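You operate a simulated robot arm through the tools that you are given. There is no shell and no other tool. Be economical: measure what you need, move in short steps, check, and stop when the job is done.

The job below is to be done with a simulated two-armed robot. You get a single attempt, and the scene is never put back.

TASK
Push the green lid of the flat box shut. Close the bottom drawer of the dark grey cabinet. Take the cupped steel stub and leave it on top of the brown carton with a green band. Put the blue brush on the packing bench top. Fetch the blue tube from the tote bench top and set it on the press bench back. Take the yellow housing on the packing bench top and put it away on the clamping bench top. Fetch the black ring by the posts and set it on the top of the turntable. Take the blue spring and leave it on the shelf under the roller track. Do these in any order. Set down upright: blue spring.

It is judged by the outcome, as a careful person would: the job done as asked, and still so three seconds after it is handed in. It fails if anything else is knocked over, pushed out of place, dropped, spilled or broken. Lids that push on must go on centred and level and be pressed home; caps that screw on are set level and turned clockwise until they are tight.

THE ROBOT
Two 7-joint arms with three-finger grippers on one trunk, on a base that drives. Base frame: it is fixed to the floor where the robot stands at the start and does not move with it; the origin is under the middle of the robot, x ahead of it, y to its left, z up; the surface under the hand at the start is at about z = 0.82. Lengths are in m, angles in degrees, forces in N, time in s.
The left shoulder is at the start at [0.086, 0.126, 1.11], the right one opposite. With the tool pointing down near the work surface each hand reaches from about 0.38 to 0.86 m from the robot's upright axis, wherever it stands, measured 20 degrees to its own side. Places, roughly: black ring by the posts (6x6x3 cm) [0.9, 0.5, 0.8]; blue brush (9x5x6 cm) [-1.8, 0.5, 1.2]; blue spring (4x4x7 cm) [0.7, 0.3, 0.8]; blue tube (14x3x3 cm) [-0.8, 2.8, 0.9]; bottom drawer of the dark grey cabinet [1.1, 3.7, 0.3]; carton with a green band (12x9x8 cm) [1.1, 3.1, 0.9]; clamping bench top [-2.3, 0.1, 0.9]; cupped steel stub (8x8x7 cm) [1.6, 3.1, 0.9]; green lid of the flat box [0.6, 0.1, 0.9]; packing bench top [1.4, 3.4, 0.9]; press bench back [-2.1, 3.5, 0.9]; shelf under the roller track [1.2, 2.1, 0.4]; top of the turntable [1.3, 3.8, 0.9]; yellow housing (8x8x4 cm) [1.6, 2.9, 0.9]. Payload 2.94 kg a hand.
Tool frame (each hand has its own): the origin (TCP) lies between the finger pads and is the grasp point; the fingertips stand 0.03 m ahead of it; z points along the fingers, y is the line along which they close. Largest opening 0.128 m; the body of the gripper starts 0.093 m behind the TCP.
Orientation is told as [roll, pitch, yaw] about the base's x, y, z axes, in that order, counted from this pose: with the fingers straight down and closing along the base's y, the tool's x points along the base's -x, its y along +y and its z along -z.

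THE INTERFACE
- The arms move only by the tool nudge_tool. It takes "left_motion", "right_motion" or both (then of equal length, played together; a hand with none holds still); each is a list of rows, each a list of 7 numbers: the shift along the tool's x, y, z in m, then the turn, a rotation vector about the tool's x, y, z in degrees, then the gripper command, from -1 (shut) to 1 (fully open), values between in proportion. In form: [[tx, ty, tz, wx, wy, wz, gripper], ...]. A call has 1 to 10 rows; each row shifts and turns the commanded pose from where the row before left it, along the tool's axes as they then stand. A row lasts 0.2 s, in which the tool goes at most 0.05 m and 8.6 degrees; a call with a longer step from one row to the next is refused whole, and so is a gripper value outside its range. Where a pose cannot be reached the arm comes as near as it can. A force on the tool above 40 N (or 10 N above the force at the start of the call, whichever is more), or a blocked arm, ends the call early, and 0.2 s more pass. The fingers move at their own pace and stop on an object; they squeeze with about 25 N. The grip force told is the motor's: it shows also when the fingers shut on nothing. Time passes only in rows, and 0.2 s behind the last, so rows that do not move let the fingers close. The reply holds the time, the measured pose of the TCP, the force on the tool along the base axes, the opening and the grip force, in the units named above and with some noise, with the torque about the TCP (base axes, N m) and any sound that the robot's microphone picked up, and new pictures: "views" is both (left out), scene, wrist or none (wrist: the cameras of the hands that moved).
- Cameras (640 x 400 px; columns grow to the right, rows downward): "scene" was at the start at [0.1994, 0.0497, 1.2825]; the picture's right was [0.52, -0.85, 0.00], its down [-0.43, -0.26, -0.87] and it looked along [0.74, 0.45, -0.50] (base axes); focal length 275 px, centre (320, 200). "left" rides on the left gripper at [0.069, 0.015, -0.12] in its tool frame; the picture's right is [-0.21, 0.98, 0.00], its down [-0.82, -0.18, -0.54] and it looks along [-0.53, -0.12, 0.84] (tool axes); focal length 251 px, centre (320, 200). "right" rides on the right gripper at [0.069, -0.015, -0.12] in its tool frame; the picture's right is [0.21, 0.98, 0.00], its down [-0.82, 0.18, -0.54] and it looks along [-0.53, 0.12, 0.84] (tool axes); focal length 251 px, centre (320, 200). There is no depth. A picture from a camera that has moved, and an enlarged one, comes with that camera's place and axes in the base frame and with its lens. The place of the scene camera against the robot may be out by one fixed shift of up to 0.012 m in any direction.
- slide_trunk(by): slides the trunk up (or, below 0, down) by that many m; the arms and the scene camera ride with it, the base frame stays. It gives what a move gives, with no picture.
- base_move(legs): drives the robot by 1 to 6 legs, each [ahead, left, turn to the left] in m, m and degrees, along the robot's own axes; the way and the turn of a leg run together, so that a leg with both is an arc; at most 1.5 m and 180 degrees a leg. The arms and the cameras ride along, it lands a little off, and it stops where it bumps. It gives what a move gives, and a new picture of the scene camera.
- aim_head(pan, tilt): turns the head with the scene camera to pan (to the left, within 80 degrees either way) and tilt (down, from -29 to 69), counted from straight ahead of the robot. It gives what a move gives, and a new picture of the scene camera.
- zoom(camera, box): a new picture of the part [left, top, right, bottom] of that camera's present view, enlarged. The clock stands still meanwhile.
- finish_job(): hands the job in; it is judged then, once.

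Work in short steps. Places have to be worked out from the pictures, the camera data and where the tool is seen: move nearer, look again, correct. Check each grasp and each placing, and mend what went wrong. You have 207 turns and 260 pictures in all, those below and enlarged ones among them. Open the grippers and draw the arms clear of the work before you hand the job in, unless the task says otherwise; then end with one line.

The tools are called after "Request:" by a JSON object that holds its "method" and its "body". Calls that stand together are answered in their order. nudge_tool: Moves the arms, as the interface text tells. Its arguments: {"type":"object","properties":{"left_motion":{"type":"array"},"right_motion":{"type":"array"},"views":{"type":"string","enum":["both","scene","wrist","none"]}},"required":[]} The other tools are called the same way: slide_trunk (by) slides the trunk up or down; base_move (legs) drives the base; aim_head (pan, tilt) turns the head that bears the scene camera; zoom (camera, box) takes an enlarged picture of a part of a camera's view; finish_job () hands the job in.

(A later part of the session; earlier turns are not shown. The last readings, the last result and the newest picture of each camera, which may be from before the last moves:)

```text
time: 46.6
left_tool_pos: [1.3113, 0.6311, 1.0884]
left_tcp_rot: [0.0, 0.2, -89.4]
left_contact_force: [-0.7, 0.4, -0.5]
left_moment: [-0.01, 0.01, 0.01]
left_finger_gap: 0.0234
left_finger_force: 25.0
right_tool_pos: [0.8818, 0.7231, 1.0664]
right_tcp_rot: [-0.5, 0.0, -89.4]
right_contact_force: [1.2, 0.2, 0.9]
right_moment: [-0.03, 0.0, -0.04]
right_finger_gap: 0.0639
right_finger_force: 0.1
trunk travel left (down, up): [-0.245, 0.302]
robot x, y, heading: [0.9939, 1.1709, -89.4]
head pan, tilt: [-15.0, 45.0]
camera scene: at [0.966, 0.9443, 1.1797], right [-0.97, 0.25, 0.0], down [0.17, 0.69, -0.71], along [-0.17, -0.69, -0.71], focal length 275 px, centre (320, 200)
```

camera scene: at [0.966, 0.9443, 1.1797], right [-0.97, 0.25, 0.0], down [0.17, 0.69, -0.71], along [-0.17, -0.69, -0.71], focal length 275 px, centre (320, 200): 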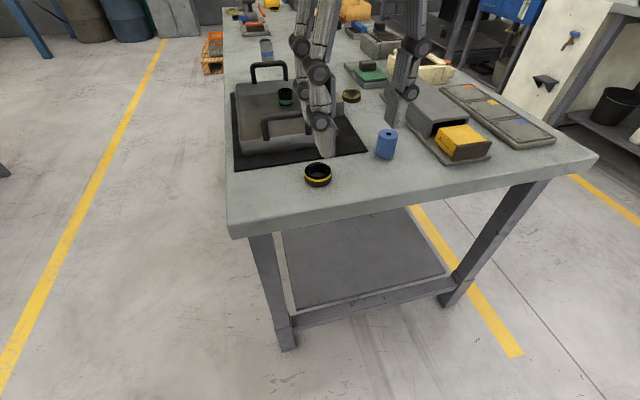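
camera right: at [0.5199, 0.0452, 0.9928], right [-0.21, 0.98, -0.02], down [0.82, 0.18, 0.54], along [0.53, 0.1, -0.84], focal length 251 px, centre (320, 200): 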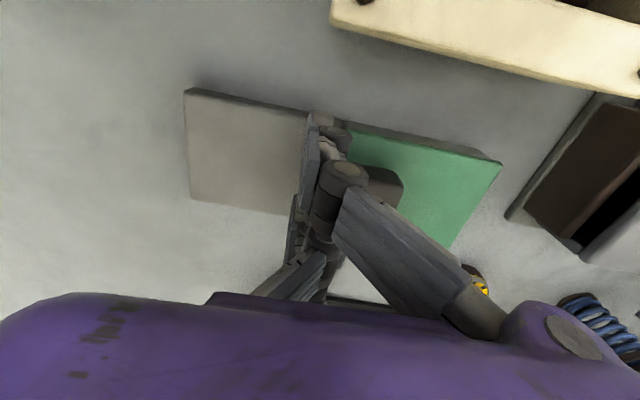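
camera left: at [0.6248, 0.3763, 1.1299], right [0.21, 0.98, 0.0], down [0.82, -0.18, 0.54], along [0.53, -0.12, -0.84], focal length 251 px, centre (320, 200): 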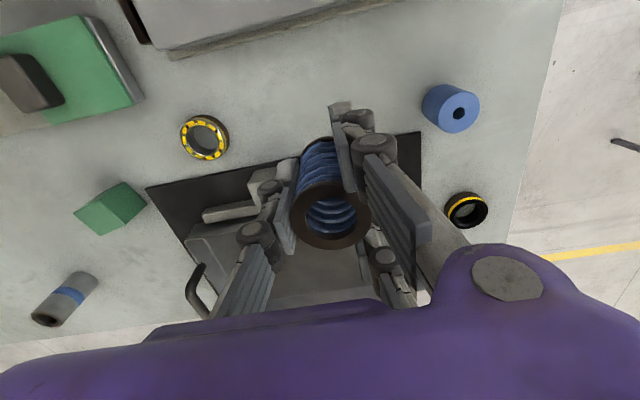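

The ring is at about [.871,.544]. I'll bring the right hand over it at z≈.93, opening to about 10 cm.

Request:
{"method": "nudge_tool", "body": {"right_motion": [[-0.036, -0.002, 0.02, 0, 0, 0, 0.55], [-0.036, -0.002, 0.025, 0, 0, 0, 0.55], [-0.036, -0.002, 0.03, 0, 0, 0, 0.55], [-0.036, -0.002, 0.03, 0, 0, 0, 0.55], [-0.036, -0.002, 0.03, 0, 0, 0, 0.55], [0, 0, 0, 0, 0, 0, 0.55]]}}

```text
time: 48.0
left_tool_pos: [1.3106, 0.6315, 1.0884]
left_tcp_rot: [0.0, 0.1, -89.4]
left_contact_force: [-0.4, 0.7, -0.4]
left_moment: [0.0, 0.03, -0.02]
left_finger_gap: 0.0231
left_finger_force: 25.1
right_tool_pos: [0.8731, 0.5435, 0.9304]
right_tcp_rot: [-0.6, -0.1, -89.4]
right_contact_force: [0.0, -0.3, -0.5]
right_moment: [-0.03, 0.01, 0.0]
right_finger_gap: 0.0994
right_finger_force: 0.0
trunk travel left (down, up): [-0.245, 0.302]
robot x, y, heading: [0.9948, 1.1759, -89.0]
head pan, tilt: [-15.0, 45.0]
camera scene: at [0.966, 0.945, 1.1798], right [-0.97, 0.25, 0.0], down [0.17, 0.68, -0.71], along [-0.17, -0.69, -0.71], focal length 275 px, centre (320, 200)
camera right: at [0.859, 0.6131, 1.0502], right [0.97, 0.22, -0.01], down [0.19, -0.82, 0.54], along [0.11, -0.53, -0.84], focal length 251 px, centre (320, 200)
```

scene: 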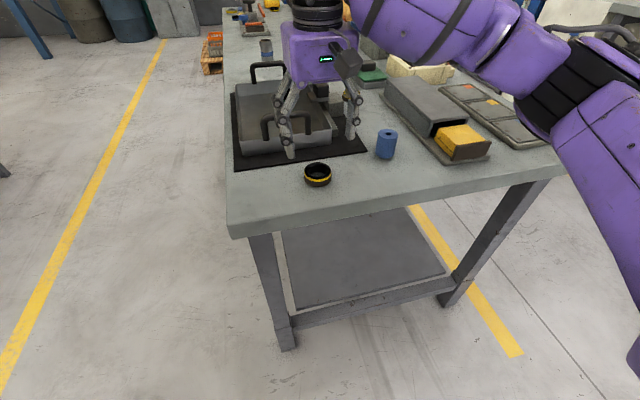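
right: 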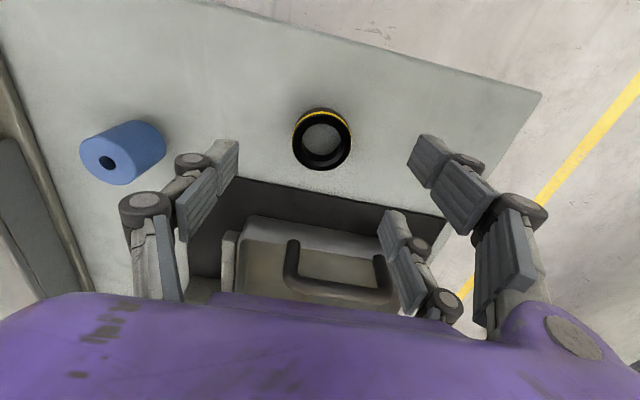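

The ring is right under the TCP. I'll descend 8 cm and close, then lift slowly.

Request:
{"method": "nudge_tool", "body": {"right_motion": [[0, 0, 0.04, 0, 0, 0, 0.55], [0, 0, 0.03, 0, 0, 0, 0.55], [0, 0, 0.008, 0, 0, 0, 0.55], [0, 0, 0, 0, 0, 0, -0.2], [0, 0, 0, 0, 0, 0, -1], [0, 0, 0, 0, 0, 0, -1], [0, 0, 0, 0, 0, 0, -1], [0, 0, -0.01, 0, 0, 0, -1], [0, 0, -0.02, 0, 0, 0, -1], [0, 0, -0.02, 0, 0, 0, -1]]}}

```text
time: 50.2
left_tool_pos: [1.3104, 0.6322, 1.0883]
left_tcp_rot: [0.1, 0.1, -89.3]
left_contact_force: [0.7, -0.8, -0.5]
left_moment: [0.06, 0.0, 0.0]
left_finger_gap: 0.0233
left_finger_force: 25.1
right_tool_pos: [0.8726, 0.5415, 0.9035]
right_tcp_rot: [-0.5, -0.1, -89.5]
right_contact_force: [-0.1, 0.6, -1.6]
right_moment: [0.0, 0.0, 0.02]
right_finger_gap: 0.0484
right_finger_force: 25.0
trunk travel left (down, up): [-0.245, 0.302]
robot x, y, heading: [0.9926, 1.1726, -89.1]
head pan, tilt: [-15.0, 45.0]
camera scene: at [0.966, 0.9444, 1.1797], right [-0.97, 0.25, 0.0], down [0.17, 0.69, -0.71], along [-0.17, -0.69, -0.71], focal length 275 px, centre (320, 200)
camera right: at [0.8582, 0.6119, 1.0231], right [0.97, 0.22, -0.01], down [0.19, -0.82, 0.54], along [0.11, -0.53, -0.84], focal length 251 px, centre (320, 200)
```

scene: 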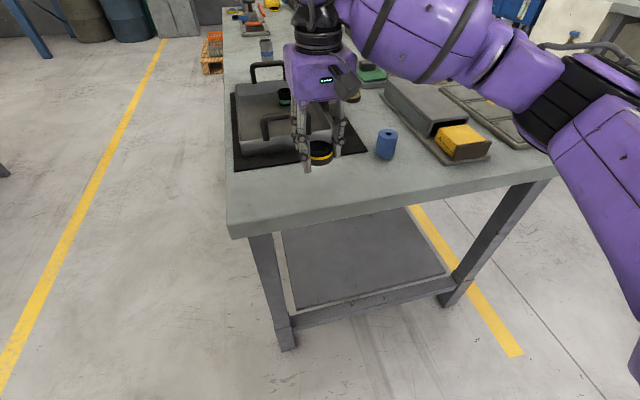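
right: 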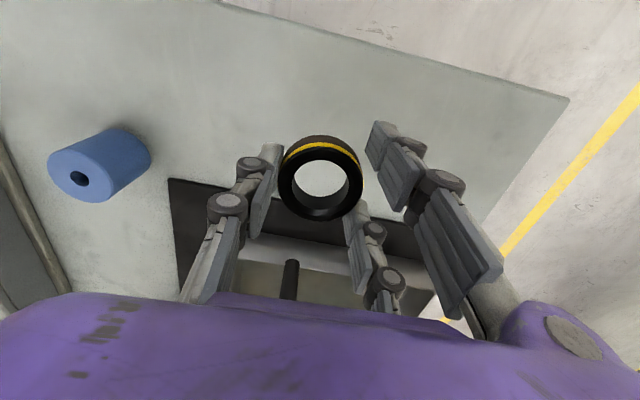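

The ring is held and lifted. I'll raise and draw the right hand in, then turn to the right in two halves, looking at the roller stand before I swing past it.

Request:
{"method": "nudge_tool", "body": {"right_motion": [[0.01, 0, -0.04, 0, 0, 0, -1], [0.03, 0, -0.035, 0, 0, 0, -1], [0.04, 0, -0.025, 0, 0, 0, -1], [0.04, 0, -0.025, 0, 0, 0, -1], [0.04, 0, -0.02, 0, 0, 0, -1]], "views": "none"}}

Request:
{"method": "base_move", "body": {"legs": [[0, 0, -90]]}}

Request:
{"method": "aim_head", "body": {"pan": -75, "tilt": 25}}

```text
time: 51.5
left_tool_pos: [1.3109, 0.6326, 1.0881]
left_tcp_rot: [-0.1, 0.1, -89.3]
left_contact_force: [-0.8, 1.3, -0.8]
left_moment: [-0.01, 0.0, -0.01]
left_finger_gap: 0.0235
left_finger_force: 25.0
right_tool_pos: [0.8741, 0.7031, 1.0475]
right_tcp_rot: [-0.6, 0.1, -89.6]
right_contact_force: [1.0, -0.8, -1.3]
right_moment: [-0.03, 0.0, 0.01]
right_finger_gap: 0.0482
right_finger_force: 25.1
trunk travel left (down, up): [-0.245, 0.302]
robot x, y, heading: [0.988, 1.1711, -89.5]
head pan, tilt: [-15.0, 45.0]
```

```text
time: 55.6
left_tool_pos: [0.4573, 0.8433, 1.0882]
left_tcp_rot: [-0.1, 0.1, -178.3]
left_contact_force: [0.2, -0.3, -0.8]
left_moment: [-0.04, -0.01, 0.0]
left_finger_gap: 0.0232
left_finger_force: 24.9
right_tool_pos: [0.5215, 1.2817, 1.0469]
right_tcp_rot: [-0.4, 0.0, -178.5]
right_contact_force: [-0.1, 0.7, -1.1]
right_moment: [0.02, -0.03, 0.01]
right_finger_gap: 0.0486
right_finger_force: 24.9
trunk travel left (down, up): [-0.245, 0.302]
robot x, y, heading: [0.9882, 1.1726, -178.4]
head pan, tilt: [-15.0, 45.0]
camera scene: at [0.7538, 1.1885, 1.1796], right [0.23, 0.97, 0.0], down [0.69, -0.16, -0.71], along [-0.69, 0.16, -0.71], focal length 275 px, centre (320, 200)
```

scene: 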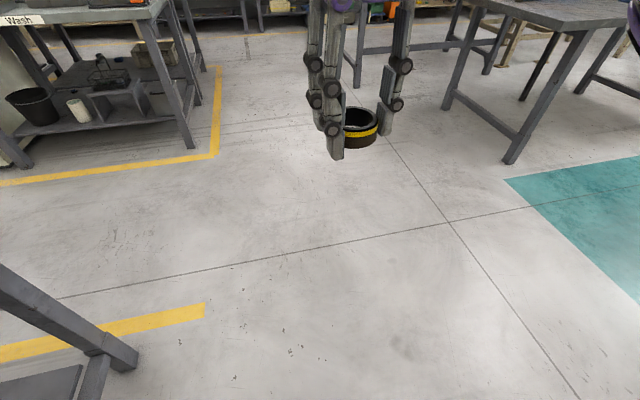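

```text
time: 56.9
left_tool_pos: [0.4557, 0.8428, 1.0892]
left_tcp_rot: [-0.1, 0.1, -178.3]
left_contact_force: [0.7, -0.3, 0.2]
left_moment: [-0.03, 0.02, 0.03]
left_finger_gap: 0.0231
left_finger_force: 25.7
right_tool_pos: [0.5203, 1.2811, 1.0467]
right_tcp_rot: [-0.4, 0.1, -178.6]
right_contact_force: [0.1, 0.6, -2.4]
right_moment: [0.0, 0.01, -0.01]
right_finger_gap: 0.0489
right_finger_force: 25.5
trunk travel left (down, up): [-0.245, 0.302]
robot x, y, heading: [0.9913, 1.1708, -178.3]
head pan, tilt: [-75.0, 25.0]
camera scene: at [0.8064, 1.2579, 1.2102], right [0.96, 0.29, 0.0], down [0.12, -0.4, -0.91], along [-0.26, 0.87, -0.42], focal length 275 px, centre (320, 200)
```

scene: 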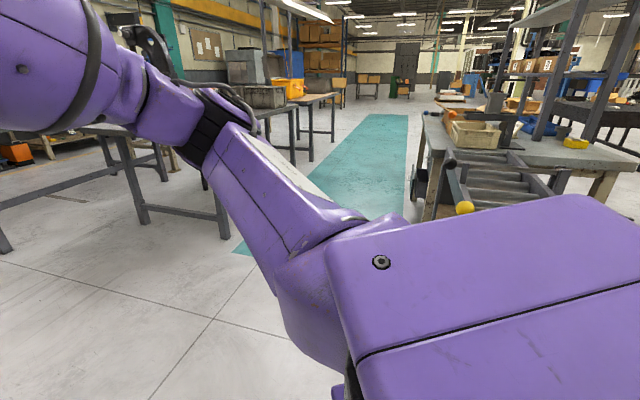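

The arm blocks the view. I'll drive 0.55 m ahead (-x) to open floor, then turn to face +y and look at the roller stand.

Request:
{"method": "base_move", "body": {"legs": [[0.55, 0, 0], [0, 0, -90]]}}

Request:
{"method": "aim_head", "body": {"pan": -40, "tilt": 30}}

```text
time: 63.9
left_tool_pos: [0.1115, 1.6873, 1.0875]
left_tcp_rot: [0.1, 0.1, 92.2]
left_contact_force: [-0.8, 0.7, 0.4]
left_moment: [0.03, -0.05, 0.02]
left_finger_gap: 0.0233
left_finger_force: 24.9
right_tool_pos: [0.5498, 1.6272, 1.0479]
right_tcp_rot: [-0.5, -0.1, 92.0]
right_contact_force: [0.9, 0.2, -2.0]
right_moment: [-0.01, 0.05, 0.0]
right_finger_gap: 0.0486
right_finger_force: 25.0
trunk travel left (down, up): [-0.245, 0.302]
robot x, y, heading: [0.4444, 1.1535, 92.1]
head pan, tilt: [-75.0, 25.0]
camera scene: at [0.519, 1.3354, 1.2102], right [0.3, -0.96, 0.0], down [-0.4, -0.12, -0.91], along [0.87, 0.27, -0.42], focal length 275 px, centre (320, 200)
```

scene: 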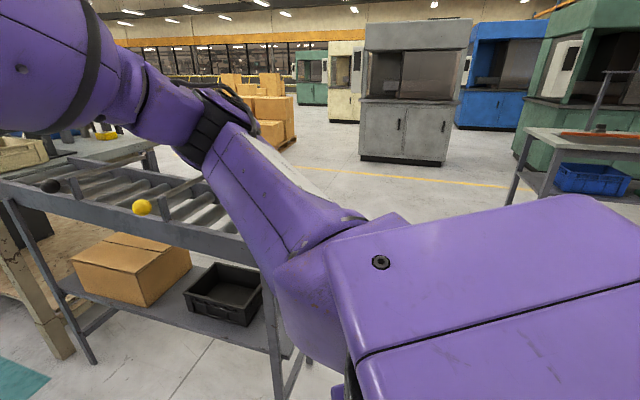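

```text
time: 64.9
left_tool_pos: [0.1131, 1.6863, 1.0886]
left_tcp_rot: [0.0, 0.1, 92.1]
left_contact_force: [0.0, 0.5, 0.3]
left_moment: [-0.01, -0.01, 0.03]
left_finger_gap: 0.0229
left_finger_force: 24.3
right_tool_pos: [0.5501, 1.6268, 1.0482]
right_tcp_rot: [-0.5, 0.1, 92.0]
right_contact_force: [0.7, -0.2, -2.1]
right_moment: [-0.02, 0.0, 0.02]
right_finger_gap: 0.0486
right_finger_force: 25.3
trunk travel left (down, up): [-0.245, 0.302]
robot x, y, heading: [0.4448, 1.153, 92.0]
head pan, tilt: [-40.0, 30.0]
camera scene: at [0.4865, 1.3795, 1.2023], right [0.79, -0.61, 0.0], down [-0.31, -0.39, -0.87], along [0.53, 0.68, -0.5], focal length 275 px, centre (320, 200)
```

scene: 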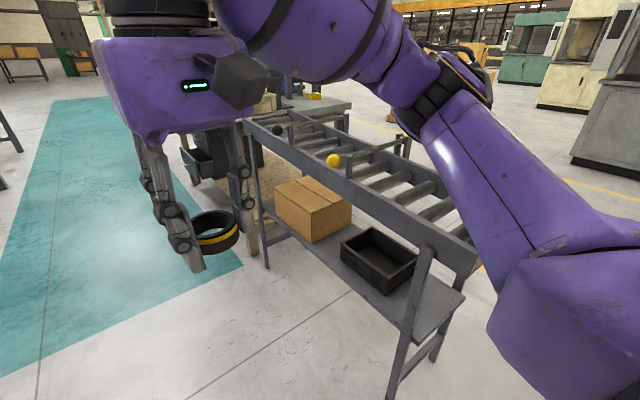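

The roller stand is at x≈1.0–1.4, y≈1.65–2.56, with a shelf at z≈.4 holding a carton and a bin. To stand the spring there under the track I'll need a sideways grip, so I'll regrasp it on the packing bench. I'll look ahead along the aisle.

Request:
{"method": "aim_head", "body": {"pan": 15, "tilt": 18}}

Request:
{"method": "aim_head", "body": {"pan": -15, "tilt": 18}}

```text
time: 66.2
left_tool_pos: [0.1123, 1.687, 1.0897]
left_tcp_rot: [0.1, 0.2, 92.1]
left_contact_force: [0.3, 0.0, -0.4]
left_moment: [-0.03, 0.02, 0.03]
left_finger_gap: 0.0232
left_finger_force: 24.8
right_tool_pos: [0.5503, 1.627, 1.0465]
right_tcp_rot: [-0.4, 0.0, 92.0]
right_contact_force: [-0.5, -0.1, -2.5]
right_moment: [-0.01, 0.0, 0.0]
right_finger_gap: 0.0485
right_finger_force: 24.9
trunk travel left (down, up): [-0.245, 0.302]
robot x, y, heading: [0.4444, 1.1554, 92.1]
head pan, tilt: [15.0, 18.0]
camera scene: at [0.4035, 1.3973, 1.2215], right [0.96, 0.29, 0.0], down [0.09, -0.3, -0.95], along [-0.28, 0.91, -0.31], focal length 275 px, centre (320, 200)
```

scene: 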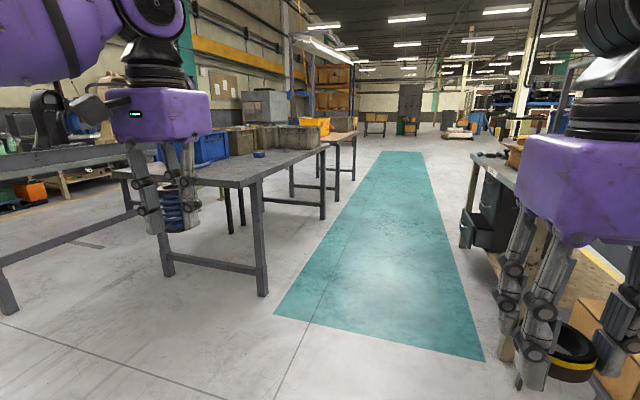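

```text
time: 67.1
left_tool_pos: [0.1114, 1.6866, 1.089]
left_tcp_rot: [-0.1, 0.1, 92.3]
left_contact_force: [0.3, 0.2, -0.4]
left_moment: [0.0, -0.02, -0.03]
left_finger_gap: 0.0232
left_finger_force: 24.9
right_tool_pos: [0.5504, 1.6268, 1.0476]
right_tcp_rot: [-0.5, -0.1, 92.0]
right_contact_force: [0.2, -0.4, -1.4]
right_moment: [0.0, -0.01, 0.02]
right_finger_gap: 0.0487
right_finger_force: 24.6
trunk travel left (down, up): [-0.245, 0.302]
robot x, y, heading: [0.4425, 1.158, 92.0]
head pan, tilt: [-15.0, 18.0]
camera scene: at [0.4516, 1.3992, 1.2216], right [0.98, -0.22, 0.0], down [-0.07, -0.3, -0.95], along [0.21, 0.93, -0.31], focal length 275 px, centre (320, 200)
```

scene: 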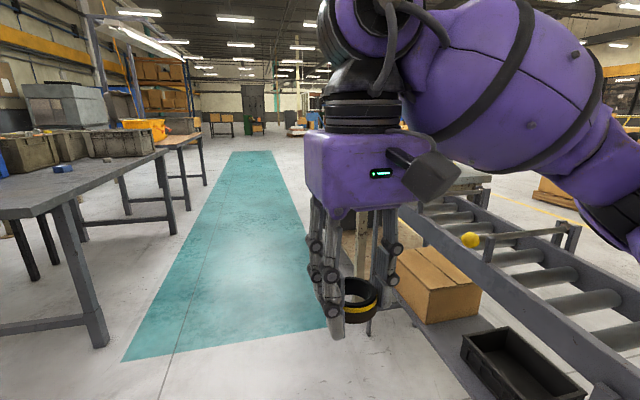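

The aisle is free between the tote bench (x≤-.45) and the packing bench. I'll drive up the aisle to about (.1,3.4) and turn to face the packing bench.

Request:
{"method": "base_move", "body": {"legs": [[1.1, 0.25, 0], [1.1, 0, 0], [0, 0, -92]]}}

Request:
{"method": "aim_head", "body": {"pan": 0, "tilt": 25}}

```text
time: 81.9
left_tool_pos: [0.6406, 3.6436, 1.0873]
left_tcp_rot: [0.0, 0.1, 0.7]
left_contact_force: [0.1, 0.1, -0.6]
left_moment: [-0.01, 0.04, 0.01]
left_finger_gap: 0.0228
left_finger_force: 25.5
right_tool_pos: [0.569, 3.2073, 1.0465]
right_tcp_rot: [-0.5, 0.1, 0.4]
right_contact_force: [-0.7, -0.2, -2.0]
right_moment: [-0.01, -0.01, -0.02]
right_finger_gap: 0.0487
right_finger_force: 25.0
trunk travel left (down, up): [-0.245, 0.302]
robot x, y, heading: [0.0968, 3.3268, 0.7]
head pan, tilt: [-15.0, 18.0]
camera scene: at [0.3336, 3.3066, 1.2216], right [-0.25, -0.97, 0.0], down [-0.3, 0.08, -0.95], along [0.92, -0.24, -0.31], focal length 275 px, centre (320, 200)
```

scene: 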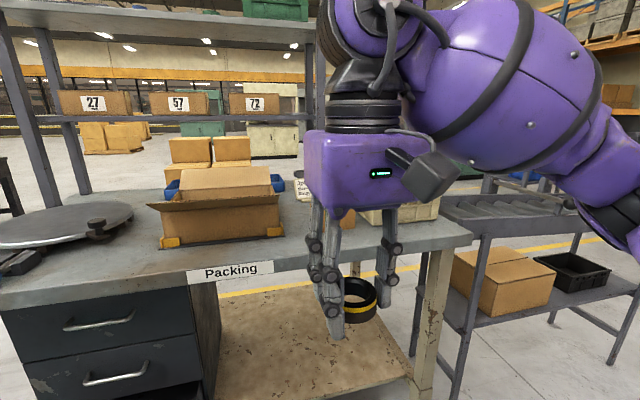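

```text
time: 82.7
left_tool_pos: [0.6398, 3.6433, 1.0879]
left_tcp_rot: [0.1, 0.1, 0.6]
left_contact_force: [-0.2, 0.3, -0.5]
left_moment: [-0.03, 0.0, 0.01]
left_finger_gap: 0.0228
left_finger_force: 25.4
right_tool_pos: [0.5675, 3.2075, 1.0463]
right_tcp_rot: [-0.4, 0.0, 0.4]
right_contact_force: [0.1, 0.1, -1.9]
right_moment: [0.02, -0.01, 0.02]
right_finger_gap: 0.0487
right_finger_force: 24.8
trunk travel left (down, up): [-0.245, 0.302]
robot x, y, heading: [0.099, 3.3277, 0.7]
head pan, tilt: [0.0, 25.0]
camera scene: at [0.3353, 3.3308, 1.2103], right [0.01, -1.0, 0.0], down [-0.42, 0.0, -0.91], along [0.91, 0.01, -0.42], focal length 275 px, centre (320, 200)
```

scene: 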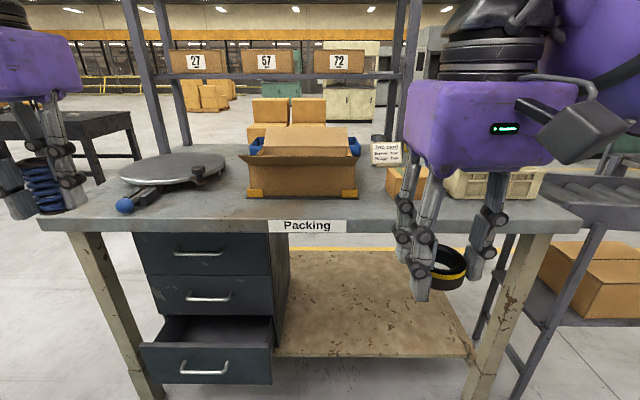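

The packing bench has the turntable at left, the open bottom drawer below it, and free bench top around [1.0,3.6]. I'll drive 0.25 m ahead so that the left hand can stand the spring there.

Request:
{"method": "base_move", "body": {"legs": [[0.25, 0, -0.7]]}}

Request:
{"method": "aim_head", "body": {"pan": 20, "tilt": 45}}

```text
time: 84.5
left_tool_pos: [0.8962, 3.6375, 1.0885]
left_tcp_rot: [0.0, 0.1, -0.1]
left_contact_force: [0.1, 0.4, -0.5]
left_moment: [-0.03, 0.04, 0.0]
left_finger_gap: 0.0231
left_finger_force: 24.4
right_tool_pos: [0.8194, 3.2012, 1.0469]
right_tcp_rot: [-0.5, 0.1, -0.2]
right_contact_force: [-0.5, -0.5, -2.7]
right_moment: [0.0, 0.0, -0.01]
right_finger_gap: 0.0487
right_finger_force: 24.8
trunk travel left (down, up): [-0.245, 0.302]
robot x, y, heading: [0.3521, 3.3264, -0.2]
head pan, tilt: [0.0, 25.0]
camera scene: at [0.587, 3.3287, 1.2102], right [0.0, -1.0, 0.0], down [-0.42, 0.0, -0.91], along [0.91, 0.0, -0.42], focal length 275 px, centre (320, 200)
```

scene: 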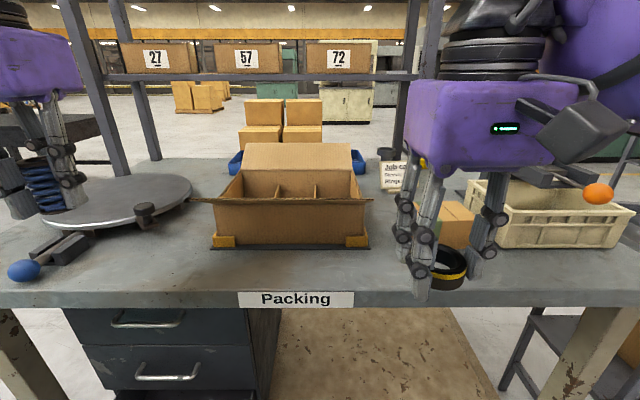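

```text
time: 85.4
left_tool_pos: [0.8957, 3.6374, 1.0889]
left_tcp_rot: [0.0, 0.1, -0.1]
left_contact_force: [-0.7, 0.2, -0.1]
left_moment: [0.02, -0.01, 0.03]
left_finger_gap: 0.0232
left_finger_force: 24.8
right_tool_pos: [0.8179, 3.2017, 1.0462]
right_tcp_rot: [-0.5, 0.0, -0.3]
right_contact_force: [-0.4, 0.1, -1.9]
right_moment: [0.0, 0.01, 0.04]
right_finger_gap: 0.049
right_finger_force: 24.8
trunk travel left (down, up): [-0.245, 0.302]
robot x, y, heading: [0.3514, 3.3264, -0.2]
head pan, tilt: [20.0, 45.0]
camera scene: at [0.5709, 3.3565, 1.1797], right [0.34, -0.94, 0.0], down [-0.66, -0.24, -0.71], along [0.67, 0.24, -0.71], focal length 275 px, centre (320, 200)
```

scene: 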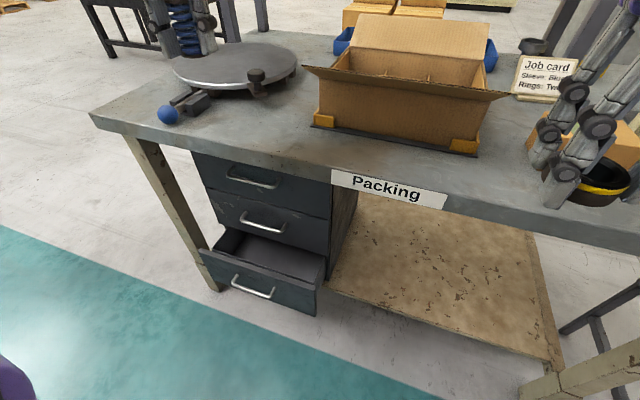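

The drawer barely protrudes. I'll take the left hand over a free patch at about [1.0,3.66] and down to z≈.97, then look.

Request:
{"method": "nudge_tool", "body": {"left_motion": [[-0.035, 0.007, 0.01, 0, 0, 0, -1], [-0.035, 0.007, 0.02, 0, 0, 0, -1], [-0.035, 0.006, 0.03, 0, 0, 0, -1], [0, 0, 0.03, 0, 0, 0, -1], [0, 0, 0.03, 0, 0, 0, -1], [0, 0, 0, 0, 0, 0, -1]]}}

```text
time: 86.8
left_tool_pos: [1.0021, 3.6568, 0.9673]
left_tcp_rot: [0.0, 0.1, -0.2]
left_contact_force: [0.1, -0.1, -1.3]
left_moment: [-0.01, -0.03, 0.0]
left_finger_gap: 0.0231
left_finger_force: 25.2
right_tool_pos: [0.8175, 3.2025, 1.0473]
right_tcp_rot: [-0.5, -0.1, -0.3]
right_contact_force: [1.0, -0.1, -1.6]
right_moment: [0.02, -0.01, 0.01]
right_finger_gap: 0.0488
right_finger_force: 25.2
trunk travel left (down, up): [-0.245, 0.302]
robot x, y, heading: [0.3532, 3.3258, -0.2]
head pan, tilt: [20.0, 45.0]
camera scene: at [0.5707, 3.3564, 1.1797], right [0.34, -0.94, 0.0], down [-0.67, -0.24, -0.71], along [0.67, 0.24, -0.71], focal length 275 px, centre (320, 200)
camera left: at [0.9314, 3.6725, 1.0888], right [0.22, 0.98, 0.0], down [0.82, -0.18, 0.54], along [0.53, -0.12, -0.84], focal length 251 px, centre (320, 200)
```

scene: 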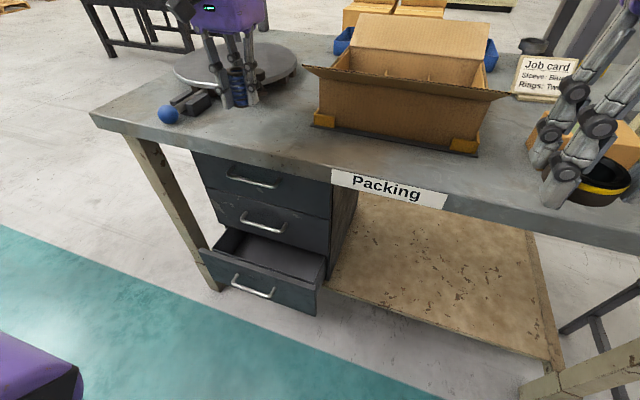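
left: 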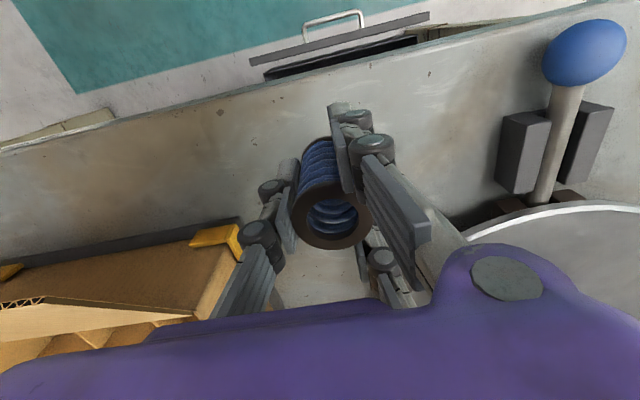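

The bench front edge is at x≈.957 and the top at about .845. The spring bottom should be near .92, so I'll lower 6 cm, then go on in small steps.

Request:
{"method": "nudge_tool", "body": {"left_motion": [[0, 0, 0.03, 0, 0, 0, -1], [0, 0, 0.025, 0, 0, 0, -1], [0, 0, 0.005, 0, 0, 0, -1], [0, 0, 0.0, 0, 0, 0, -1]], "views": "none"}}

Request:
{"method": "zoom", "body": {"camera": "scene", "box": [160, 40, 340, 150]}}

```text
time: 87.8
left_tool_pos: [1.0, 3.6573, 0.9087]
left_tcp_rot: [0.0, 0.2, -0.2]
left_contact_force: [0.7, 0.1, -0.5]
left_moment: [0.0, -0.01, 0.0]
left_finger_gap: 0.023
left_finger_force: 25.4
right_tool_pos: [0.8187, 3.2013, 1.0461]
right_tcp_rot: [-0.6, 0.1, -0.4]
right_contact_force: [-0.2, 0.5, -2.2]
right_moment: [0.02, 0.02, 0.02]
right_finger_gap: 0.0489
right_finger_force: 24.4
trunk travel left (down, up): [-0.245, 0.302]
robot x, y, heading: [0.3517, 3.3298, 0.1]
head pan, tilt: [20.0, 45.0]
```

```text
3.56 times, centred on (250, 95) of scene
camera zoom: at [0.571, 3.3565, 1.1796], right [0.34, -0.94, 0.0], down [-0.67, -0.24, -0.71], along [0.67, 0.24, -0.71], focal length 977 px, centre (569, 573)
```

zoom: 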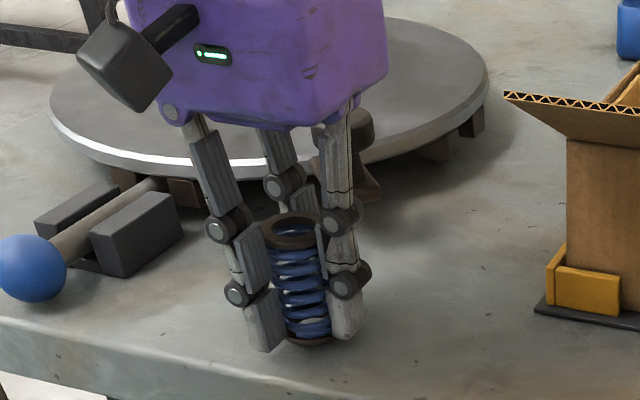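

The spring is near the bench. I'll go on down in small steps, watching the force.

Request:
{"method": "nudge_tool", "body": {"left_motion": [[0, 0, 0.005, 0, 0, 0, -1], [0, 0, 0.005, 0, 0, 0, -1], [0, 0, 0.005, 0, 0, 0, -1]], "views": "none"}}

Request:
{"method": "nudge_tool", "body": {"left_motion": [[0, 0, 0.004, 0, 0, 0, -1], [0, 0, 0.004, 0, 0, 0, -1]], "views": "none"}}

Request:
{"method": "zoom", "body": {"camera": "scene", "box": [160, 40, 340, 150]}}

```text
time: 88.5
left_tool_pos: [1.0025, 3.6567, 0.9023]
left_tcp_rot: [-0.1, -0.6, -0.1]
left_contact_force: [-7.1, 1.6, 20.9]
left_moment: [-0.05, 0.44, -0.07]
left_finger_gap: 0.0235
left_finger_force: 25.5
right_tool_pos: [0.8164, 3.2025, 1.047]
right_tcp_rot: [-0.5, -0.1, -0.1]
right_contact_force: [0.4, 0.5, -1.8]
right_moment: [0.02, 0.06, 0.02]
right_finger_gap: 0.0489
right_finger_force: 24.9
trunk travel left (down, up): [-0.245, 0.302]
robot x, y, heading: [0.3536, 3.3281, -0.3]
head pan, tilt: [20.0, 45.0]
stopped in row 3 (left hand): the force on the tool passed its limit at 46 N (the readings are from after the stop); the commanded pose is now the measured one
```

```text
time: 89.0
left_tool_pos: [1.0041, 3.6571, 0.9022]
left_tcp_rot: [-0.3, -1.1, -0.1]
left_contact_force: [-7.8, 0.4, 22.8]
left_moment: [-0.05, 0.58, -0.01]
left_finger_gap: 0.0235
left_finger_force: 24.8
right_tool_pos: [0.8161, 3.2025, 1.047]
right_tcp_rot: [-0.5, 0.0, -0.2]
right_contact_force: [-0.2, 0.5, -2.1]
right_moment: [-0.03, 0.02, -0.01]
right_finger_gap: 0.0489
right_finger_force: 25.5
trunk travel left (down, up): [-0.245, 0.302]
robot x, y, heading: [0.3507, 3.3276, -0.1]
head pan, tilt: [20.0, 45.0]
stopped in row 2 (left hand): the force on the tool passed its limit at 45 N (the readings are from after the stop); the commanded pose is now the measured one
```

```text
3.56 times, centred on (250, 95) of scene
camera zoom: at [0.5694, 3.3565, 1.1799], right [0.34, -0.94, 0.0], down [-0.66, -0.24, -0.71], along [0.67, 0.24, -0.71], focal length 977 px, centre (569, 573)
```

zoom: 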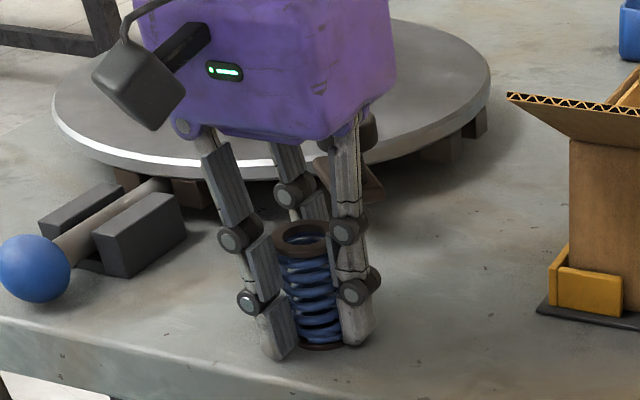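

The spring stands on the bench. I'll level the tool, open, and lift away.

Request:
{"method": "nudge_tool", "body": {"left_motion": [[0, 0, -0.002, 0, 0, 0, -0.6], [0, 0, 0, 0, 0, 0, -0.3], [0, 0, 0, 0, 0, 0, 0.2], [0, 0, 0, 0, 0, 0, 0.2], [0, 0, -0.04, 0, 0, 0, 0.2], [0, 0, -0.04, 0, 0, 0, 0.2], [0, 0, -0.04, 0, 0, 0, 0.2]]}}

```text
time: 90.6
left_tool_pos: [1.0022, 3.6594, 1.0228]
left_tcp_rot: [-0.2, -0.9, -0.2]
left_contact_force: [-0.3, 0.1, -0.7]
left_moment: [-0.03, -0.02, 0.01]
left_finger_gap: 0.0765
left_finger_force: 0.1
right_tool_pos: [0.8179, 3.203, 1.0474]
right_tcp_rot: [-0.6, 0.0, -0.3]
right_contact_force: [0.5, -0.8, -2.6]
right_moment: [0.03, 0.0, 0.0]
right_finger_gap: 0.0487
right_finger_force: 25.2
trunk travel left (down, up): [-0.245, 0.302]
robot x, y, heading: [0.3508, 3.3287, -0.1]
head pan, tilt: [20.0, 45.0]
camera scene: at [0.5703, 3.3566, 1.1798], right [0.34, -0.94, 0.0], down [-0.66, -0.24, -0.71], along [0.67, 0.24, -0.71], focal length 275 px, centre (320, 200)
camera left: at [0.9311, 3.6745, 1.1418], right [0.22, 0.98, 0.0], down [0.81, -0.18, 0.55], along [0.54, -0.12, -0.83], focal length 251 px, centre (320, 200)
```

scene: 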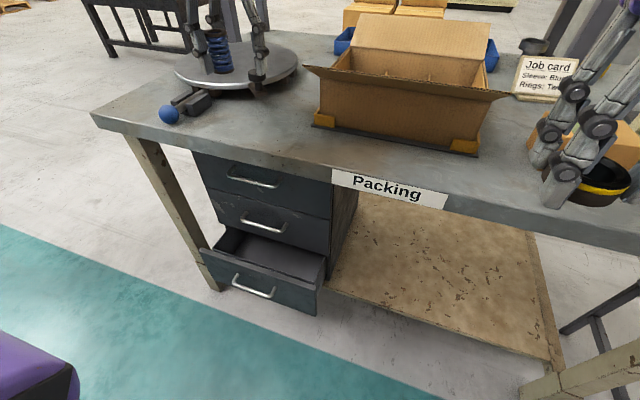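
left: 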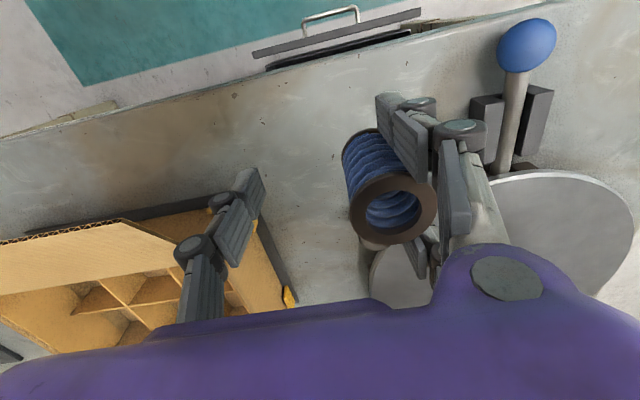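

The spring is wedged between the two fingers on the +y side and came up with the hand. I'll lower it again until it presses on the bench a little to the right, then slide the hand +y so that bench friction pulls it out.

Request:
{"method": "nudge_tool", "body": {"left_motion": [[0, -0.03, 0.03, 0, 0, 0, 0.2], [0, 0, 0.04, 0, 0, 0, 0.2], [0, 0, 0.035, 0, 0, 0, 0.2], [0, 0, 0.01, 0, 0, 0, 0.2], [0, 0, 0.005, 0, 0, 0, 0.2], [0, 0, 0.005, 0, 0, 0, 0.2]], "views": "none"}}

Request:
{"method": "zoom", "body": {"camera": "scene", "box": [160, 40, 340, 150]}}

```text
time: 92.0
left_tool_pos: [1.004, 3.627, 0.8991]
left_tcp_rot: [-0.1, -1.2, -0.1]
left_contact_force: [-2.3, 2.1, 16.1]
left_moment: [0.87, 0.26, 0.1]
left_finger_gap: 0.0826
left_finger_force: 4.4
right_tool_pos: [0.817, 3.2022, 1.0483]
right_tcp_rot: [-0.5, -0.1, -0.1]
right_contact_force: [0.2, 1.1, -2.0]
right_moment: [-0.01, 0.05, -0.02]
right_finger_gap: 0.049
right_finger_force: 24.7
trunk travel left (down, up): [-0.245, 0.302]
robot x, y, heading: [0.3488, 3.3257, -0.2]
head pan, tilt: [20.0, 45.0]
```

```text
3.56 times, centred on (250, 95) of scene
camera zoom: at [0.5691, 3.3565, 1.1802], right [0.34, -0.94, 0.0], down [-0.66, -0.24, -0.71], along [0.67, 0.24, -0.71], focal length 977 px, centre (569, 573)
```

zoom: 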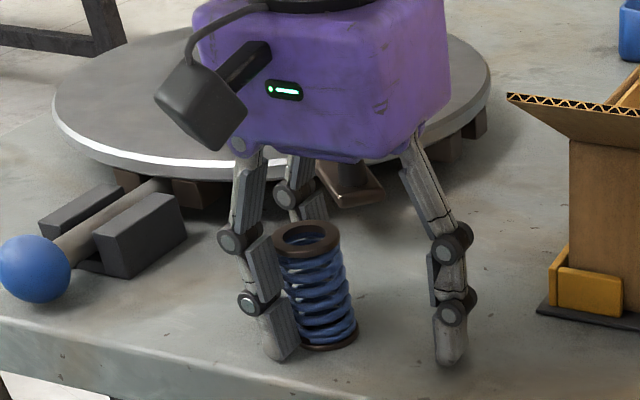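

The spring's foot is already coming out of the fingers. I'll slide the hand +y in small steps.

Request:
{"method": "nudge_tool", "body": {"left_motion": [[0, 0.01, 0.001, 0, 0, 0, 0.2], [0, 0.01, 0, 0, 0, 0, 0.2], [0, 0.01, 0, 0, 0, 0, 0.2]], "views": "none"}}

Request:
{"method": "zoom", "body": {"camera": "scene", "box": [160, 40, 340, 150]}}

```text
time: 92.8
left_tool_pos: [1.0045, 3.6562, 0.8954]
left_tcp_rot: [-0.2, -1.0, -0.1]
left_contact_force: [-0.5, -7.3, 12.2]
left_moment: [-0.46, 0.11, 0.09]
left_finger_gap: 0.0855
left_finger_force: 4.5
right_tool_pos: [0.8173, 3.2019, 1.0479]
right_tcp_rot: [-0.4, -0.1, -0.3]
right_contact_force: [-0.6, -0.5, -2.8]
right_moment: [0.0, -0.01, 0.01]
right_finger_gap: 0.0489
right_finger_force: 24.8
trunk travel left (down, up): [-0.245, 0.302]
robot x, y, heading: [0.3553, 3.3251, -0.3]
head pan, tilt: [20.0, 45.0]
```

```text
3.56 times, centred on (250, 95) of scene
camera zoom: at [0.5698, 3.3561, 1.1799], right [0.34, -0.94, 0.0], down [-0.66, -0.24, -0.71], along [0.67, 0.24, -0.71], focal length 977 px, centre (569, 573)
```

zoom: 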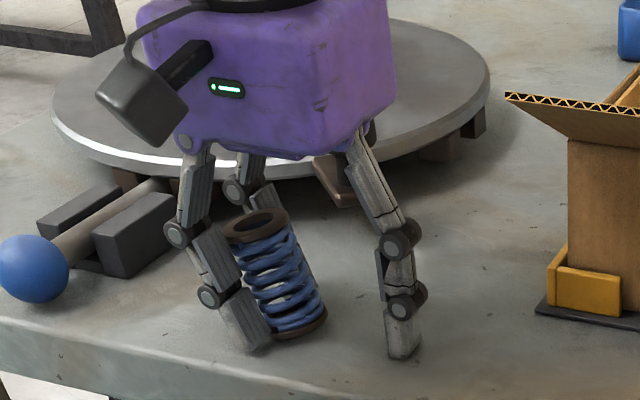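

The spring now leans with only its top still caught. I'll bring the hand back 1.5 cm in -y to straighten it, and lift slightly to see whether it slips out.

Request:
{"method": "nudge_tool", "body": {"left_motion": [[0, -0.005, -0.003, 0, 0, 0, 0.2], [0, -0.005, -0.003, 0, 0, 0, 0.2], [0, -0.003, -0.005, 0, 0, 0, 0.2], [0, 0, 0, 0, 0, 0, 0.2]], "views": "none"}}

Request:
{"method": "zoom", "body": {"camera": "scene", "box": [160, 40, 340, 150]}}

```text
time: 93.8
left_tool_pos: [1.0048, 3.6447, 0.9068]
left_tcp_rot: [-0.1, -0.8, -0.1]
left_contact_force: [0.1, -0.4, -1.0]
left_moment: [0.01, 0.0, 0.04]
left_finger_gap: 0.0769
left_finger_force: 0.0
right_tool_pos: [0.8179, 3.2029, 1.046]
right_tcp_rot: [-0.5, 0.0, -0.1]
right_contact_force: [0.2, 1.0, -1.3]
right_moment: [0.0, 0.06, 0.02]
right_finger_gap: 0.0487
right_finger_force: 24.8
trunk travel left (down, up): [-0.245, 0.302]
robot x, y, heading: [0.3533, 3.3263, -0.2]
head pan, tilt: [20.0, 45.0]
```

```text
3.56 times, centred on (250, 95) of scene
camera zoom: at [0.5709, 3.3571, 1.1796], right [0.34, -0.94, 0.0], down [-0.66, -0.24, -0.71], along [0.66, 0.24, -0.71], focal length 977 px, centre (569, 573)
```

zoom: 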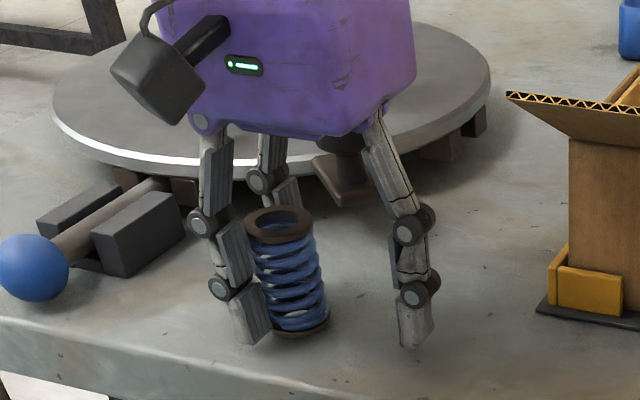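

The lean is smaller now. I'll go 1 cm more in -y with no lift.

Request:
{"method": "nudge_tool", "body": {"left_motion": [[0, -0.004, 0, 0, 0, 0, 0.2], [0, -0.004, -0.004, 0, 0, 0, 0.2], [0, -0.004, -0.008, 0, 0, 0, 0.2], [0, 0, 0, 0, 0, 0, 0.2]], "views": "wrist"}}

Request:
{"method": "zoom", "body": {"camera": "scene", "box": [160, 40, 340, 150]}}

```text
time: 94.8
left_tool_pos: [1.0045, 3.6338, 0.9187]
left_tcp_rot: [0.0, -0.8, -0.1]
left_contact_force: [-0.2, 0.6, -1.4]
left_moment: [0.0, 0.02, 0.03]
left_finger_gap: 0.0768
left_finger_force: 0.0
right_tool_pos: [0.8189, 3.2029, 1.0459]
right_tcp_rot: [-0.6, 0.0, -0.2]
right_contact_force: [-0.6, -0.1, -1.3]
right_moment: [-0.03, -0.01, 0.02]
right_finger_gap: 0.049
right_finger_force: 25.0
trunk travel left (down, up): [-0.245, 0.302]
robot x, y, heading: [0.3529, 3.3308, 0.1]
head pan, tilt: [20.0, 45.0]
camera left: at [0.9329, 3.6487, 1.0372], right [0.22, 0.98, 0.0], down [0.81, -0.18, 0.55], along [0.54, -0.12, -0.83], focal length 251 px, centre (320, 200)
```

left: 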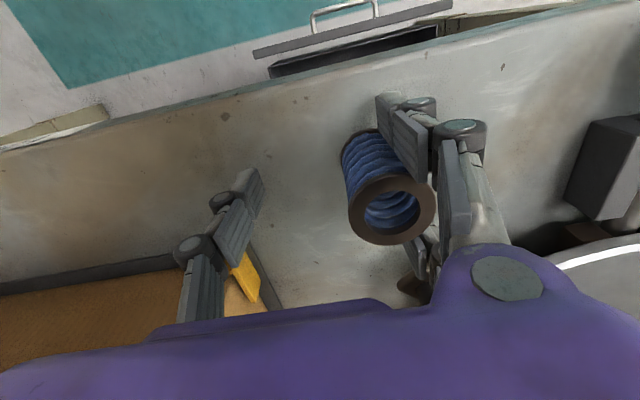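

```text
3.56 times, centred on (250, 95) of scene
camera zoom: at [0.5709, 3.3572, 1.1796], right [0.34, -0.94, 0.0], down [-0.66, -0.24, -0.71], along [0.66, 0.24, -0.71], focal length 977 px, centre (569, 573)
```

zoom: 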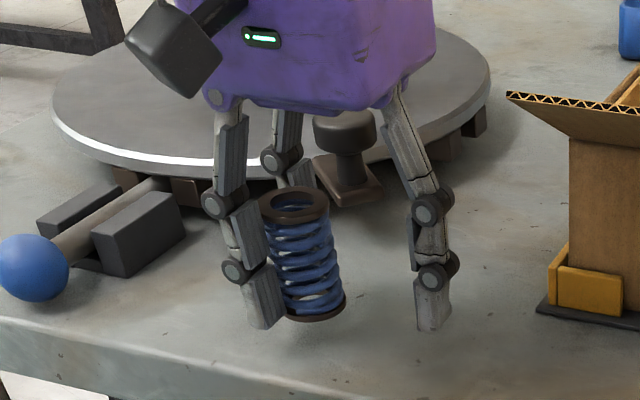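

The spring is still carried. I'll move it to a roomier spot away from the edge (x≈1.035), press it on the bench, and drag the hand +y farther until it comes out. If it lies down, that gives me the sideways grip I need anyway.

Request:
{"method": "nudge_tool", "body": {"left_motion": [[-0.015, -0.02, -0.005, 0, 0, 0, 0.2], [-0.015, -0.025, 0, 0, 0, 0, 0.2], [0, -0.01, 0, 0, 0, 0, 0.2], [0, 0, 0.01, 0, 0, 0, 0.2], [0, 0, 0.01, 0, 0, 0, 0.2], [0, 0, 0.006, 0, 0, 0, 0.2], [0, 0.01, 0.0, 0, 0, 0, 0.2], [0, 0.01, 0.0, 0, 0, 0, 0.2], [0, 0.01, 0, 0, 0, 0, 0.2]], "views": "none"}}

Request:
{"method": "zoom", "body": {"camera": "scene", "box": [160, 40, 340, 150]}}

```text
time: 96.8
left_tool_pos: [1.0342, 3.6084, 0.8977]
left_tcp_rot: [-0.2, -0.9, -0.1]
left_contact_force: [0.1, -1.7, 2.4]
left_moment: [0.08, 0.01, 0.01]
left_finger_gap: 0.0785
left_finger_force: 0.0
right_tool_pos: [0.8188, 3.2031, 1.0455]
right_tcp_rot: [-0.6, 0.0, -0.2]
right_contact_force: [-0.2, 0.1, -2.5]
right_moment: [-0.01, 0.02, 0.01]
right_finger_gap: 0.0487
right_finger_force: 25.2
trunk travel left (down, up): [-0.245, 0.302]
robot x, y, heading: [0.353, 3.3291, -0.2]
head pan, tilt: [20.0, 45.0]
```

```text
3.56 times, centred on (250, 95) of scene
camera zoom: at [0.5734, 3.3544, 1.1832], right [0.3, -0.95, 0.0], down [-0.64, -0.2, -0.74], along [0.7, 0.22, -0.68], focal length 977 px, centre (569, 573)
```

zoom: 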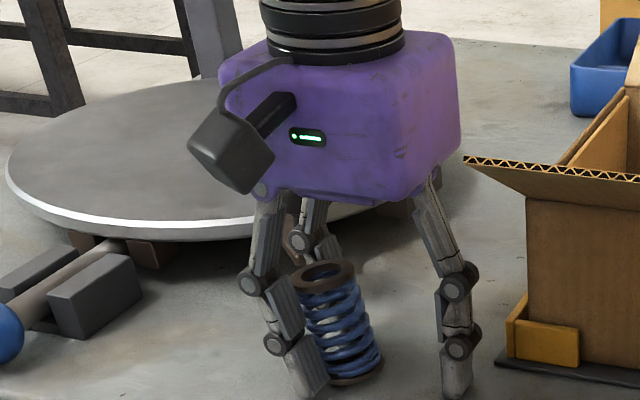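

It's tilting again. I'll press a little and drag 3 cm more.

Request:
{"method": "nudge_tool", "body": {"left_motion": [[0, 0.01, 0.003, 0, 0, 0, 0.2], [0, 0.01, 0.002, 0, 0, 0, 0.2], [0, 0.01, 0.0, 0, 0, 0, 0.2], [0, 0, 0, 0, 0, 0, 0.2]], "views": "none"}}

Request:
{"method": "zoom", "body": {"camera": "scene", "box": [160, 40, 340, 150]}}

```text
time: 97.8
left_tool_pos: [1.0349, 3.635, 0.8936]
left_tcp_rot: [0.0, -1.1, -0.1]
left_contact_force: [2.1, -9.3, 15.7]
left_moment: [-0.77, 0.09, 0.16]
left_finger_gap: 0.0891
left_finger_force: 6.7
right_tool_pos: [0.8172, 3.2012, 1.0475]
right_tcp_rot: [-0.4, 0.0, -0.2]
right_contact_force: [-1.7, 0.4, -2.4]
right_moment: [0.0, 0.0, 0.0]
right_finger_gap: 0.0487
right_finger_force: 25.2
trunk travel left (down, up): [-0.245, 0.302]
robot x, y, heading: [0.3535, 3.3272, -0.1]
head pan, tilt: [20.0, 45.0]
```

```text
3.56 times, centred on (250, 95) of scene
camera zoom: at [0.5723, 3.3531, 1.1836], right [0.31, -0.95, 0.0], down [-0.64, -0.21, -0.74], along [0.7, 0.23, -0.67], focal length 977 px, centre (569, 573)
```

zoom: 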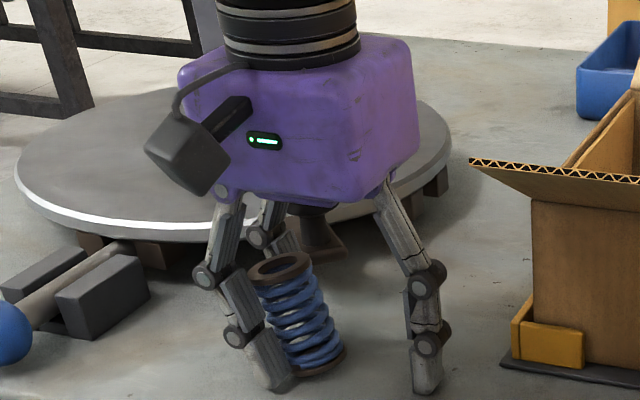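

The friction pull is growing (9 N). I'll continue 4 cm.

Request:
{"method": "nudge_tool", "body": {"left_motion": [[0, 0.01, 0.002, 0, 0, 0, 0.2], [0, 0.01, 0.001, 0, 0, 0, 0.2], [0, 0.01, 0.001, 0, 0, 0, 0.2], [0, 0.01, 0, 0, 0, 0, 0.2]], "views": "wrist"}}

Request:
{"method": "zoom", "body": {"camera": "scene", "box": [160, 40, 340, 150]}}

```text
time: 98.8
left_tool_pos: [1.0342, 3.6741, 0.8913]
left_tcp_rot: [-0.3, -1.2, -0.1]
left_contact_force: [0.9, -15.6, 26.8]
left_moment: [-1.35, 0.22, 0.26]
left_finger_gap: 0.0987
left_finger_force: 14.6
right_tool_pos: [0.8173, 3.2008, 1.0458]
right_tcp_rot: [-0.4, -0.1, -0.2]
right_contact_force: [0.2, 0.5, -1.1]
right_moment: [0.01, 0.01, 0.02]
right_finger_gap: 0.0488
right_finger_force: 25.5
trunk travel left (down, up): [-0.245, 0.302]
robot x, y, heading: [0.3492, 3.3287, 0.2]
head pan, tilt: [20.0, 45.0]
camera left: at [0.9632, 3.6899, 1.0109], right [0.22, 0.98, 0.0], down [0.81, -0.18, 0.56], along [0.54, -0.12, -0.83], focal length 251 px, centre (320, 200)
```

left: 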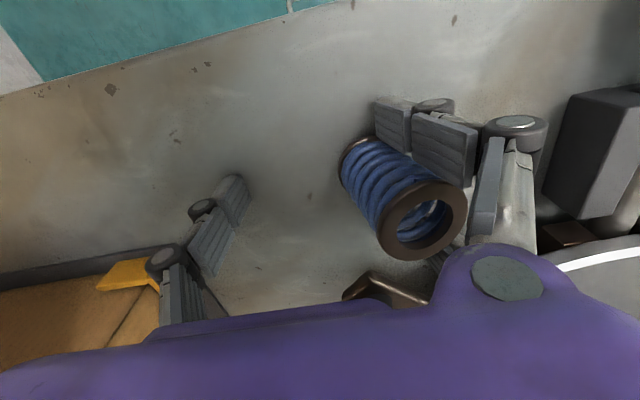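

```text
3.56 times, centred on (250, 95) of scene
camera zoom: at [0.5713, 3.3524, 1.1837], right [0.31, -0.95, 0.0], down [-0.64, -0.21, -0.74], along [0.7, 0.23, -0.67], focal length 977 px, centre (569, 573)
```

zoom: 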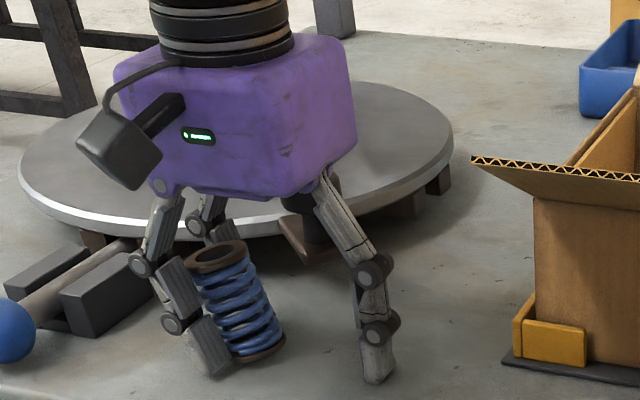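

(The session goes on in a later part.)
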